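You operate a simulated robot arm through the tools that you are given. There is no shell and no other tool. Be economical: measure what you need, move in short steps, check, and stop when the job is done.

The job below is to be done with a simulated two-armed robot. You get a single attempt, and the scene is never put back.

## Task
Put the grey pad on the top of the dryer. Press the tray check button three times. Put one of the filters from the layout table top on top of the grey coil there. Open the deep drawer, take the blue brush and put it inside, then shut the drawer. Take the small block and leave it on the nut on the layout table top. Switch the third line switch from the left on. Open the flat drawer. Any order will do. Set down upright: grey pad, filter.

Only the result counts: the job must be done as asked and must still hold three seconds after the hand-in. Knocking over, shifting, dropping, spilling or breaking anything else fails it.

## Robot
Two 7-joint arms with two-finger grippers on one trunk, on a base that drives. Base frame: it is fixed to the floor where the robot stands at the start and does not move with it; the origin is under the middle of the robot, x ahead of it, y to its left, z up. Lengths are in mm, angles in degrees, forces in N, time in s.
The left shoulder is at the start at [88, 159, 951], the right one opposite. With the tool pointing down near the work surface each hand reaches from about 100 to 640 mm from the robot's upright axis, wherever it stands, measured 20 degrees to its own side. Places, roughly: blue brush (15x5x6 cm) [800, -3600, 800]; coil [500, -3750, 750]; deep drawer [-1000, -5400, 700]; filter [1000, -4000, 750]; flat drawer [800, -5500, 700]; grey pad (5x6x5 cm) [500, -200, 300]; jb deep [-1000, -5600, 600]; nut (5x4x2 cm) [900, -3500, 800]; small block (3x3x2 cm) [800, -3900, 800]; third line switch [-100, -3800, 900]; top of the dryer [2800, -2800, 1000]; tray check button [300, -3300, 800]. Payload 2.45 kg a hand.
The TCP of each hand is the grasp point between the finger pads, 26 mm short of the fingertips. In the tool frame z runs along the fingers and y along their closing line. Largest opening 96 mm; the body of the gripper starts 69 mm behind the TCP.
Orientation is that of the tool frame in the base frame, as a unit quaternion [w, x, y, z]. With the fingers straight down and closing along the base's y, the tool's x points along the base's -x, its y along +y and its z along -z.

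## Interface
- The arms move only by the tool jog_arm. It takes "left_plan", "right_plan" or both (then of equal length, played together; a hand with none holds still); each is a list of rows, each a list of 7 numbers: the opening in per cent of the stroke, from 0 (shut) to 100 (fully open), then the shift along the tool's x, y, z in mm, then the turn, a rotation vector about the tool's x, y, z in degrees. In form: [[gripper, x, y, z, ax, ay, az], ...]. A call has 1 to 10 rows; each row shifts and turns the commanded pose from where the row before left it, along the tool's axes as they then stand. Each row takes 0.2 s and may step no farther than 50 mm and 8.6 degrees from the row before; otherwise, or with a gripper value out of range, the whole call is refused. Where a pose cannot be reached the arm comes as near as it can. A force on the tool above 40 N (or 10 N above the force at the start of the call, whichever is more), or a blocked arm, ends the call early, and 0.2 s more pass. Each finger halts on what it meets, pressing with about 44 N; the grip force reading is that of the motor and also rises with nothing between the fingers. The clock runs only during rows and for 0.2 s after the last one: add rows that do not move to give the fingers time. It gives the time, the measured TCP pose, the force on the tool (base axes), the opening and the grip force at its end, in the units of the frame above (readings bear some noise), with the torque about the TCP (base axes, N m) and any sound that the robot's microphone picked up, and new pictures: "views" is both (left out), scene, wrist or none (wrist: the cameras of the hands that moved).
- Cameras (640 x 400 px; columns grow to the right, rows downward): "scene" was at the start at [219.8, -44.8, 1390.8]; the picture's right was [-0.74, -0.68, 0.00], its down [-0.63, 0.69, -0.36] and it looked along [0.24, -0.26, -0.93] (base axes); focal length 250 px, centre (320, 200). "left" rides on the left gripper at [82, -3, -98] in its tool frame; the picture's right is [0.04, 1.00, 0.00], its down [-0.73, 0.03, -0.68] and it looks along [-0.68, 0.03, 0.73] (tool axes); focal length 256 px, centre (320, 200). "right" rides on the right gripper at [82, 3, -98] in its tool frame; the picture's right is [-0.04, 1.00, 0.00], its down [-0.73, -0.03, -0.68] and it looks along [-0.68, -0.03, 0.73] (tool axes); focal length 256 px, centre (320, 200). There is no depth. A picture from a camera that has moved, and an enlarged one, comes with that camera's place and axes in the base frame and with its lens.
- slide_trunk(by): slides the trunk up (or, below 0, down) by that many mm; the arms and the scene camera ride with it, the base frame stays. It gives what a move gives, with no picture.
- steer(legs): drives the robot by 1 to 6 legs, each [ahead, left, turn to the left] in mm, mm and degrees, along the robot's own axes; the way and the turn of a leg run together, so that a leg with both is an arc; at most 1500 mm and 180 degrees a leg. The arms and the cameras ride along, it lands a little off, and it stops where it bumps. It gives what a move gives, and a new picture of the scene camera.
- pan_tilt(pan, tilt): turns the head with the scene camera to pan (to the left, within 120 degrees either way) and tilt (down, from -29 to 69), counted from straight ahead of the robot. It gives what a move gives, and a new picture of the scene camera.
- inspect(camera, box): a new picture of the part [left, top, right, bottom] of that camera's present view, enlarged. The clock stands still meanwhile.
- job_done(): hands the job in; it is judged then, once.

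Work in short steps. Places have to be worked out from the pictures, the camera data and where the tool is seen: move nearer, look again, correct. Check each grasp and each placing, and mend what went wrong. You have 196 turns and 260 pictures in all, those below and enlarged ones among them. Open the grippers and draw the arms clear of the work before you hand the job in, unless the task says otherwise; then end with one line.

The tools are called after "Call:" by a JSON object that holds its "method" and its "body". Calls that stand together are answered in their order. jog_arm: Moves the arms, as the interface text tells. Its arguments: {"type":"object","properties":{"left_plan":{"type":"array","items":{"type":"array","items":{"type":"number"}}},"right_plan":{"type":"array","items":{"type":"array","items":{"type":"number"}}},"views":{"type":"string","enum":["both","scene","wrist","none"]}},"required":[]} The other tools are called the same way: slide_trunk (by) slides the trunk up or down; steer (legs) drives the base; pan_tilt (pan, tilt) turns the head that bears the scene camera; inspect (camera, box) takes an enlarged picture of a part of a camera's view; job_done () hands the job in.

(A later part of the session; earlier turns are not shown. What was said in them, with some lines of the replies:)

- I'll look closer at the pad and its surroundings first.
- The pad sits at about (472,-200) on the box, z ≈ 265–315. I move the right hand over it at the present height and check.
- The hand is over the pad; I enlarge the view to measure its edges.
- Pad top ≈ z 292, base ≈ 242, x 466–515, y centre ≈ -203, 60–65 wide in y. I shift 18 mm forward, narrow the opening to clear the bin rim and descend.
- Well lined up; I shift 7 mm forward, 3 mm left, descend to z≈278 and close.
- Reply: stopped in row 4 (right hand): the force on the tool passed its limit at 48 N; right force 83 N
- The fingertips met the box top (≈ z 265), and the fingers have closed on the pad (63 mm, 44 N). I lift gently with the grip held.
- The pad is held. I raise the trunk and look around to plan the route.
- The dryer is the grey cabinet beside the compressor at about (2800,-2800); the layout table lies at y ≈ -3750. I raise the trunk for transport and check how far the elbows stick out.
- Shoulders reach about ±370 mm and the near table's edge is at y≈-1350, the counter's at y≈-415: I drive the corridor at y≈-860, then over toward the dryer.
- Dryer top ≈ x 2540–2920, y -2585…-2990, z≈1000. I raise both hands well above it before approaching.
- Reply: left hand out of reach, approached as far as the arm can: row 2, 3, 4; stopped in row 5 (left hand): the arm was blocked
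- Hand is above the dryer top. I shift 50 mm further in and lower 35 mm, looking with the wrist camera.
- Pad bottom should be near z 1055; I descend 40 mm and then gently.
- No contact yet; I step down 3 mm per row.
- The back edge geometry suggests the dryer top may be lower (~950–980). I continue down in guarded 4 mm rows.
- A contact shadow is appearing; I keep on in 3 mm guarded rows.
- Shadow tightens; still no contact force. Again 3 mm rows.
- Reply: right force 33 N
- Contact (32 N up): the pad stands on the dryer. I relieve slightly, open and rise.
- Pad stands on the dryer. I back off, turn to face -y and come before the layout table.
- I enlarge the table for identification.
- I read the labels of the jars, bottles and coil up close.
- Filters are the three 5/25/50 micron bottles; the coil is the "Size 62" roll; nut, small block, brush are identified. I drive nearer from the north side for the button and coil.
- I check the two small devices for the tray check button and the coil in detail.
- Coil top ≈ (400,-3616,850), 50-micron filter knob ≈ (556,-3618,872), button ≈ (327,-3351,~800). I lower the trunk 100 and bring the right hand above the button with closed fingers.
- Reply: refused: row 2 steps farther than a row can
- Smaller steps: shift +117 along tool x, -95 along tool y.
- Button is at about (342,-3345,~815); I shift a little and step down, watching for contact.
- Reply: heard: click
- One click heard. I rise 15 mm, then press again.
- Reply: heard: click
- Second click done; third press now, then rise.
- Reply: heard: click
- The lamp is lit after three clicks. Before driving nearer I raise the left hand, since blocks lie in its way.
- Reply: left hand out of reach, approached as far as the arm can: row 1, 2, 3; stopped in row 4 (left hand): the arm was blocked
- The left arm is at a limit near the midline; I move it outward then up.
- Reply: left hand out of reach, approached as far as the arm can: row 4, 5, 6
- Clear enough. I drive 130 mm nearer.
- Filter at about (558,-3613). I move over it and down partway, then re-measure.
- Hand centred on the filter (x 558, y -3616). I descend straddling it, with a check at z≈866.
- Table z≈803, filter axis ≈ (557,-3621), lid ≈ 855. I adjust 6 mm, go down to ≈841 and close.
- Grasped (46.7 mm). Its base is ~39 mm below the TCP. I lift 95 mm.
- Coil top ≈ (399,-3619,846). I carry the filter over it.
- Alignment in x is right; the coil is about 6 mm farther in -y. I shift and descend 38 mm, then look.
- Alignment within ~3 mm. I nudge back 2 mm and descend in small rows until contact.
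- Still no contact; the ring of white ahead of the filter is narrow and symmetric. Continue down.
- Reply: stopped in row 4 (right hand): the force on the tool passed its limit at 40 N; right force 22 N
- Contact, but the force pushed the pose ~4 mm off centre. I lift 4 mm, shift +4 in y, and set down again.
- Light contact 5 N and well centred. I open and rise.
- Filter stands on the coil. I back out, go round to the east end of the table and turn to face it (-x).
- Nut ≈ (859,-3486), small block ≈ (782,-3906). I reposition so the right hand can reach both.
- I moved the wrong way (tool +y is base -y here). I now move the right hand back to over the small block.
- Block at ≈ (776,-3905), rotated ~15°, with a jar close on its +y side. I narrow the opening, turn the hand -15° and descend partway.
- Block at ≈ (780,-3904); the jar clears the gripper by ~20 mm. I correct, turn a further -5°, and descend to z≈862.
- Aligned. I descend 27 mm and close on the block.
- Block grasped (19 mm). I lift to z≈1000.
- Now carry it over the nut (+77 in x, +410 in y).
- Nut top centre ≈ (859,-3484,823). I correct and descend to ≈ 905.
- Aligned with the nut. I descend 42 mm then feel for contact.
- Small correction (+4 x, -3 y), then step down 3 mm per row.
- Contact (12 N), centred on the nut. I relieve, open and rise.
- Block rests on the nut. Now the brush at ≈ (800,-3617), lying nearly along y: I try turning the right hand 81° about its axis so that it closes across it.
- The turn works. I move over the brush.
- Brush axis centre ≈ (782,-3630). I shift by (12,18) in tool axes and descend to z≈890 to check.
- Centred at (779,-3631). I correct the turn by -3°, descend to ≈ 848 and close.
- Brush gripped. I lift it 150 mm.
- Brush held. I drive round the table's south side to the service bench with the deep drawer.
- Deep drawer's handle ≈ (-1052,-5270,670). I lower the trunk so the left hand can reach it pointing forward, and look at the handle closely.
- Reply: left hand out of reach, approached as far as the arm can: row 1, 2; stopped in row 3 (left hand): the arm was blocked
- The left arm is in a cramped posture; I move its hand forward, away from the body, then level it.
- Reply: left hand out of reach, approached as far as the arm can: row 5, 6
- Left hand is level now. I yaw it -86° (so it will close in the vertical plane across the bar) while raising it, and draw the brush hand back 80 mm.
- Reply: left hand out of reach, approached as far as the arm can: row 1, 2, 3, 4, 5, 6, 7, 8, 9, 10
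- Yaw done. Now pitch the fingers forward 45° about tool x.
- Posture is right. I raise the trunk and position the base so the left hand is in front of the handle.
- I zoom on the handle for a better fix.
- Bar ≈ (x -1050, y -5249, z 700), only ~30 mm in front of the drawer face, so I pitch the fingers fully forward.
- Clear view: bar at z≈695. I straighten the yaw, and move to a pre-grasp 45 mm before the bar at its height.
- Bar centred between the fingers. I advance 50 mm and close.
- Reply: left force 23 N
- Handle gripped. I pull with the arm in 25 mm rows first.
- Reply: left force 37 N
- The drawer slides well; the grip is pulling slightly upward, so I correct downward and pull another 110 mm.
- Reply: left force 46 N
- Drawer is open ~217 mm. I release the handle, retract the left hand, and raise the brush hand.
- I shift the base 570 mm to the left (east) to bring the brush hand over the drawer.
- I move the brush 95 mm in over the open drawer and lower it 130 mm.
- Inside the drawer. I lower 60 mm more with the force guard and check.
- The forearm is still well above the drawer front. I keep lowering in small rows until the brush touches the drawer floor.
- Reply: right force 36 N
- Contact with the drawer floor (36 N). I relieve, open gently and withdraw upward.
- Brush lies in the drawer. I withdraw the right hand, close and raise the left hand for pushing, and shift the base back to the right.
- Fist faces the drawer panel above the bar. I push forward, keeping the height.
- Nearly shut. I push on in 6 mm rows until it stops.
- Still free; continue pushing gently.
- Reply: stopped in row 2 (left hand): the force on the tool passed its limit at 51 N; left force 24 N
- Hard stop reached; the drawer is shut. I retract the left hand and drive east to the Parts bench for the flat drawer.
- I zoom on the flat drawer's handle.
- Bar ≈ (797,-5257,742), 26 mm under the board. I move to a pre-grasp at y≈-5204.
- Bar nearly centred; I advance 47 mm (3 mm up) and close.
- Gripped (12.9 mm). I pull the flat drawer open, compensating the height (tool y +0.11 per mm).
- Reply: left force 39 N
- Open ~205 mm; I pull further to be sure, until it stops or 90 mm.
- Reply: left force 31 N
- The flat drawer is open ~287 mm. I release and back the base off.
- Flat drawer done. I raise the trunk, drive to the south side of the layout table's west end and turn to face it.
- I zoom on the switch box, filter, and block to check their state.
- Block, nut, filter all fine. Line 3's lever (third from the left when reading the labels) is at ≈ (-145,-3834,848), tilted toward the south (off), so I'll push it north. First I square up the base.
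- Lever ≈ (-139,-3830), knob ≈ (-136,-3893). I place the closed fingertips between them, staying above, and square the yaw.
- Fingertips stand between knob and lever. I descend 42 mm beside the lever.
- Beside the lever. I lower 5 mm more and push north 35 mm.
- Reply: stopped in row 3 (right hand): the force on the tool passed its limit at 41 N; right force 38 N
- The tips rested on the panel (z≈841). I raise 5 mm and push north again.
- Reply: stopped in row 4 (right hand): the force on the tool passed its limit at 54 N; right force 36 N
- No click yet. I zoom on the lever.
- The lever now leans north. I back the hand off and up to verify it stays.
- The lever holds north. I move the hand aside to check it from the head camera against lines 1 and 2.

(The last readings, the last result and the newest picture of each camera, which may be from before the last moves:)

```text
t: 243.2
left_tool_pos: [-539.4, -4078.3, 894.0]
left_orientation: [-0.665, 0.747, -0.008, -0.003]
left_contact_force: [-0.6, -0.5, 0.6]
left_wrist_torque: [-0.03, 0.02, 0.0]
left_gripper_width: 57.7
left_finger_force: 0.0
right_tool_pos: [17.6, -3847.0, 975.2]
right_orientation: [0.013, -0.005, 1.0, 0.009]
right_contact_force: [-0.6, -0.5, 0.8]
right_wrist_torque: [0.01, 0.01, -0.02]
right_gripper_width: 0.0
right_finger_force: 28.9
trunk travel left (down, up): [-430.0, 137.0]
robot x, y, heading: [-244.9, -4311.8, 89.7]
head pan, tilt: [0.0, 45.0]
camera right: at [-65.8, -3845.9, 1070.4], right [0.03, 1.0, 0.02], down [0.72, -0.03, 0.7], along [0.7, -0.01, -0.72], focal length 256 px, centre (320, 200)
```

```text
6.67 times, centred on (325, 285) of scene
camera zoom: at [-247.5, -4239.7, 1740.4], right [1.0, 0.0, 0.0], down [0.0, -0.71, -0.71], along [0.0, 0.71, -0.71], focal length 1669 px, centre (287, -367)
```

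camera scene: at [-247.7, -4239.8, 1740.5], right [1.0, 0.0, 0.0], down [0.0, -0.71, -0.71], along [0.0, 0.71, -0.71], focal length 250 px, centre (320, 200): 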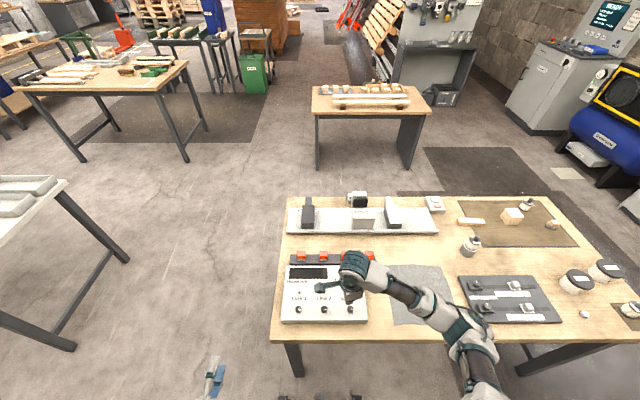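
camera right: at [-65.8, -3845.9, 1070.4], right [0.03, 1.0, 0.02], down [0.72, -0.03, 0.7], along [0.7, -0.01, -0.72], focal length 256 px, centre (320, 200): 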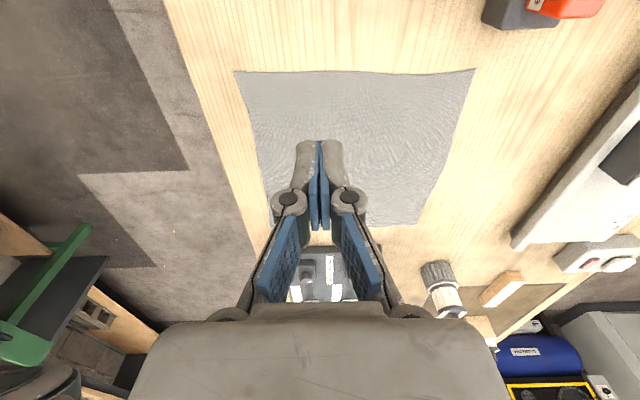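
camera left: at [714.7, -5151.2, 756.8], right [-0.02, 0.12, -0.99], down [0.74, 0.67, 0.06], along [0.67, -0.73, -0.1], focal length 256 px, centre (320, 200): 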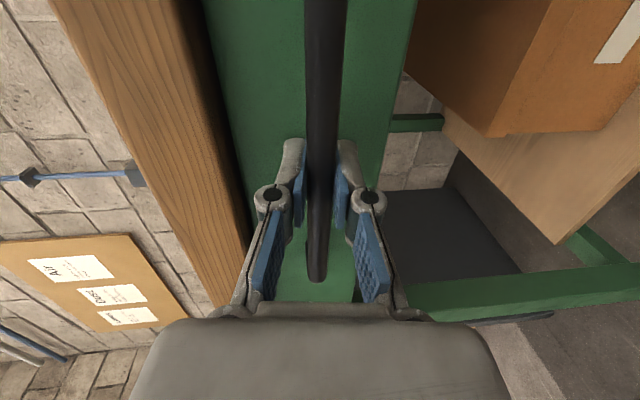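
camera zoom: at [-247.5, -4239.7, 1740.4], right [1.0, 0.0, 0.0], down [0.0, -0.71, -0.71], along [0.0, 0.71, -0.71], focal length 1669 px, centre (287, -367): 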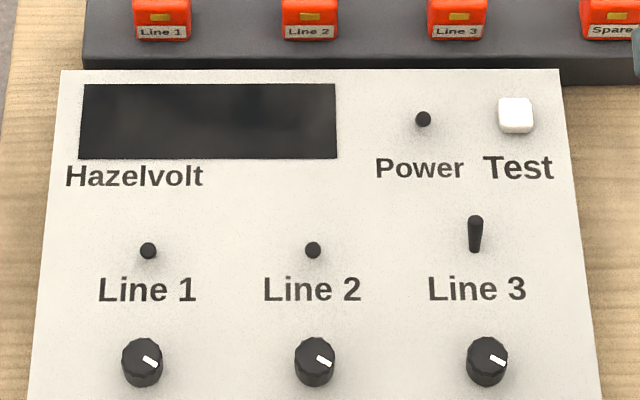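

Line 3 is fully thrown to the opposite side from lines 1, 2 and Power. I open the right gripper, back off, and check the drawers.

Call:
{"method": "jog_arm", "body": {"right_plan": [[80, 0, 0, -30, 0, 0, 0], [80, 0, 0, -30, 0, 0, 0], [80, 0, 0, 0, 0, 0, 0]], "views": "none"}}

Call:
{"method": "steer", "body": {"legs": [[-250, 0, 0]]}}

Call:
{"method": "pan_tilt", "body": {"pan": 115, "tilt": 35}}

Call:
{"method": "pan_tilt", "body": {"pan": -115, "tilt": 35}}

Call:
{"method": "pan_tilt", "body": {"pan": -25, "tilt": 35}}

```text
t: 243.9
left_tool_pos: [-540.0, -4077.0, 894.2]
left_orientation: [-0.666, 0.746, -0.009, -0.002]
left_contact_force: [-0.8, 0.2, -0.2]
left_wrist_torque: [0.03, -0.04, -0.02]
left_gripper_width: 57.2
left_finger_force: 0.0
right_tool_pos: [15.1, -3850.6, 1034.5]
right_orientation: [0.012, -0.004, 1.0, 0.007]
right_contact_force: [-0.9, -0.3, 0.1]
right_wrist_torque: [0.02, -0.02, -0.01]
right_gripper_width: 76.7
right_finger_force: 0.1
trunk travel left (down, up): [-430.0, 137.0]
robot x, y, heading: [-243.5, -4308.9, 90.1]
head pan, tilt: [0.0, 45.0]
```

```text
t: 245.8
left_tool_pos: [-538.4, -4330.6, 893.8]
left_orientation: [-0.665, 0.747, -0.008, -0.002]
left_contact_force: [-0.5, 0.2, 0.6]
left_wrist_torque: [0.04, 0.0, 0.03]
left_gripper_width: 57.6
left_finger_force: 0.1
right_tool_pos: [14.8, -4101.6, 1033.9]
right_orientation: [0.012, -0.005, 1.0, 0.008]
right_contact_force: [-0.4, -1.4, -0.2]
right_wrist_torque: [0.0, 0.01, -0.01]
right_gripper_width: 76.8
right_finger_force: 0.0
trunk travel left (down, up): [-430.0, 137.0]
robot x, y, heading: [-247.8, -4564.8, 89.7]
head pan, tilt: [0.0, 45.0]
camera scene: at [-247.3, -4490.4, 1740.3], right [1.0, 0.0, 0.0], down [0.0, -0.71, -0.71], along [0.0, 0.71, -0.71], focal length 250 px, centre (320, 200)
```

scene: 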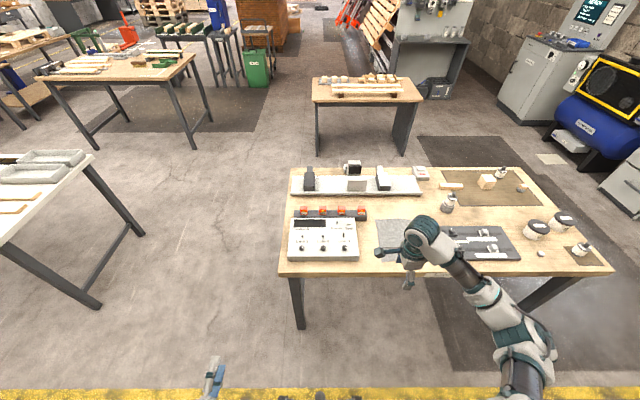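

```text
t: 247.7
left_tool_pos: [-540.5, -4331.9, 895.8]
left_orientation: [-0.666, 0.746, -0.009, -0.003]
left_contact_force: [0.0, -0.1, -0.5]
left_wrist_torque: [0.01, 0.03, -0.01]
left_gripper_width: 57.5
left_finger_force: 0.0
right_tool_pos: [13.4, -4103.1, 1034.9]
right_orientation: [0.012, -0.005, 1.0, 0.009]
right_contact_force: [0.2, 0.3, -0.6]
right_wrist_torque: [0.04, 0.01, -0.02]
right_gripper_width: 77.0
right_finger_force: 0.1
trunk travel left (down, up): [-430.0, 137.0]
robot x, y, heading: [-250.1, -4565.3, 90.0]
head pan, tilt: [115.0, 35.0]
camera scene: at [-327.8, -4610.6, 1755.4], right [-0.42, 0.91, 0.0], down [0.52, 0.24, -0.82], along [-0.74, -0.34, -0.57], focal length 250 px, centre (320, 200)
```

scene: 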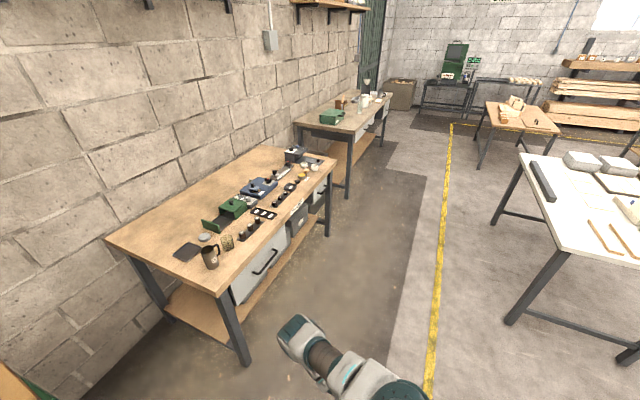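

```text
t: 251.0
left_tool_pos: [-538.6, -4332.3, 894.2]
left_orientation: [-0.666, 0.746, -0.009, -0.003]
left_contact_force: [-0.1, -0.9, -0.8]
left_wrist_torque: [0.01, -0.01, 0.03]
left_gripper_width: 57.4
left_finger_force: 0.0
right_tool_pos: [15.5, -4104.8, 1033.8]
right_orientation: [0.012, -0.004, 1.0, 0.009]
right_contact_force: [0.9, 0.0, -0.1]
right_wrist_torque: [-0.02, -0.05, 0.02]
right_gripper_width: 76.9
right_finger_force: 0.0
trunk travel left (down, up): [-430.0, 137.0]
robot x, y, heading: [-249.0, -4565.4, 90.0]
head pan, tilt: [-115.0, 35.0]
camera scene: at [-167.9, -4611.0, 1755.4], right [-0.42, -0.91, 0.0], down [-0.52, 0.24, -0.82], along [0.74, -0.35, -0.57], focal length 250 px, centre (320, 200)
```

scene: 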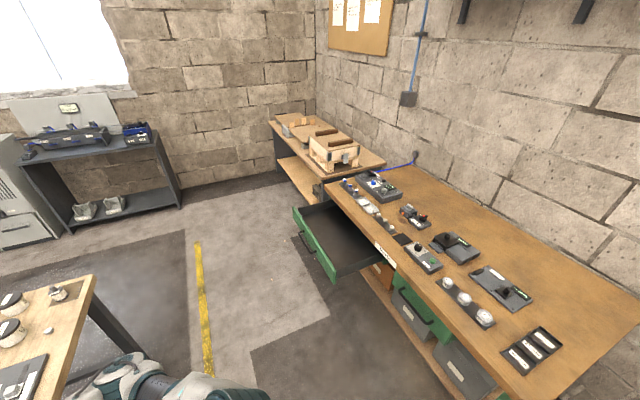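

```text
t: 252.7
left_tool_pos: [-539.2, -4331.9, 894.0]
left_orientation: [-0.666, 0.746, -0.008, -0.003]
left_contact_force: [0.0, -0.4, 0.2]
left_wrist_torque: [0.01, -0.04, 0.02]
left_gripper_width: 57.6
left_finger_force: 0.1
right_tool_pos: [14.3, -4104.6, 1034.6]
right_orientation: [0.012, -0.004, 1.0, 0.009]
right_contact_force: [0.7, -0.8, -0.4]
right_wrist_torque: [0.0, 0.02, -0.01]
right_gripper_width: 76.9
right_finger_force: 0.1
trunk travel left (down, up): [-430.0, 137.0]
robot x, y, heading: [-247.9, -4558.1, 89.9]
head pan, tilt: [-25.0, 35.0]
camera scene: at [-210.3, -4493.8, 1755.3], right [0.91, -0.43, 0.0], down [-0.24, -0.52, -0.82], along [0.35, 0.74, -0.57], focal length 250 px, centre (320, 200)
```

scene: 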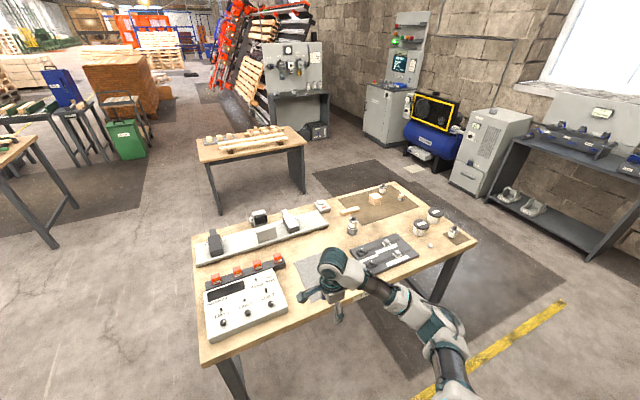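

The deep drawer is shut and the flat one open. A last look at the dryer top and the table before handing in.

Call:
{"method": "inspect", "body": {"camera": "scene", "box": [450, 90, 560, 170]}}

Call:
{"method": "inspect", "body": {"camera": "scene", "box": [310, 170, 450, 260]}}

```text
5.00 times, centred on (505, 130) of scene
camera zoom: at [-210.3, -4493.8, 1755.3], right [0.91, -0.43, 0.0], down [-0.24, -0.52, -0.82], along [0.35, 0.74, -0.57], focal length 1252 px, centre (-605, 550)
```

zoom: 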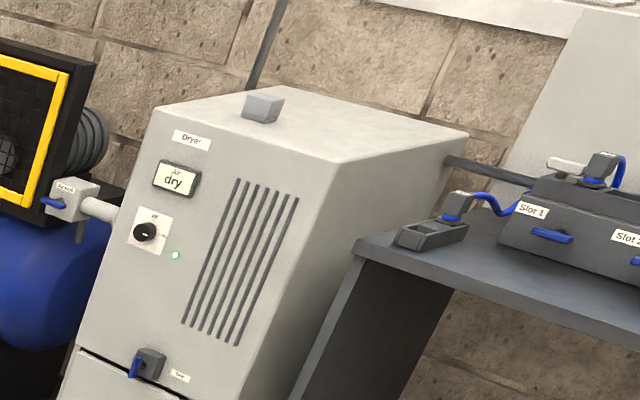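

```text
4.44 times, centred on (380, 215) of scene
camera zoom: at [-210.3, -4493.8, 1755.3], right [0.91, -0.43, 0.0], down [-0.24, -0.52, -0.82], along [0.35, 0.74, -0.57], focal length 1113 px, centre (53, 133)
```

zoom: 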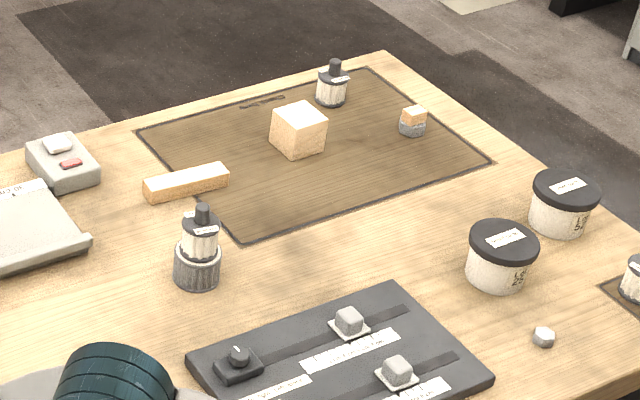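

All parts of the job are in place and both hands are clear, so I hand in.

Call:
{"method": "job_done", "body": {}}

```text
The job is handed in.
```

All seven tasks are done and the job is handed in; the on position of the third line switch is my inference (pushed to the opposite side from the other levers, with no click heard or lamp seen).
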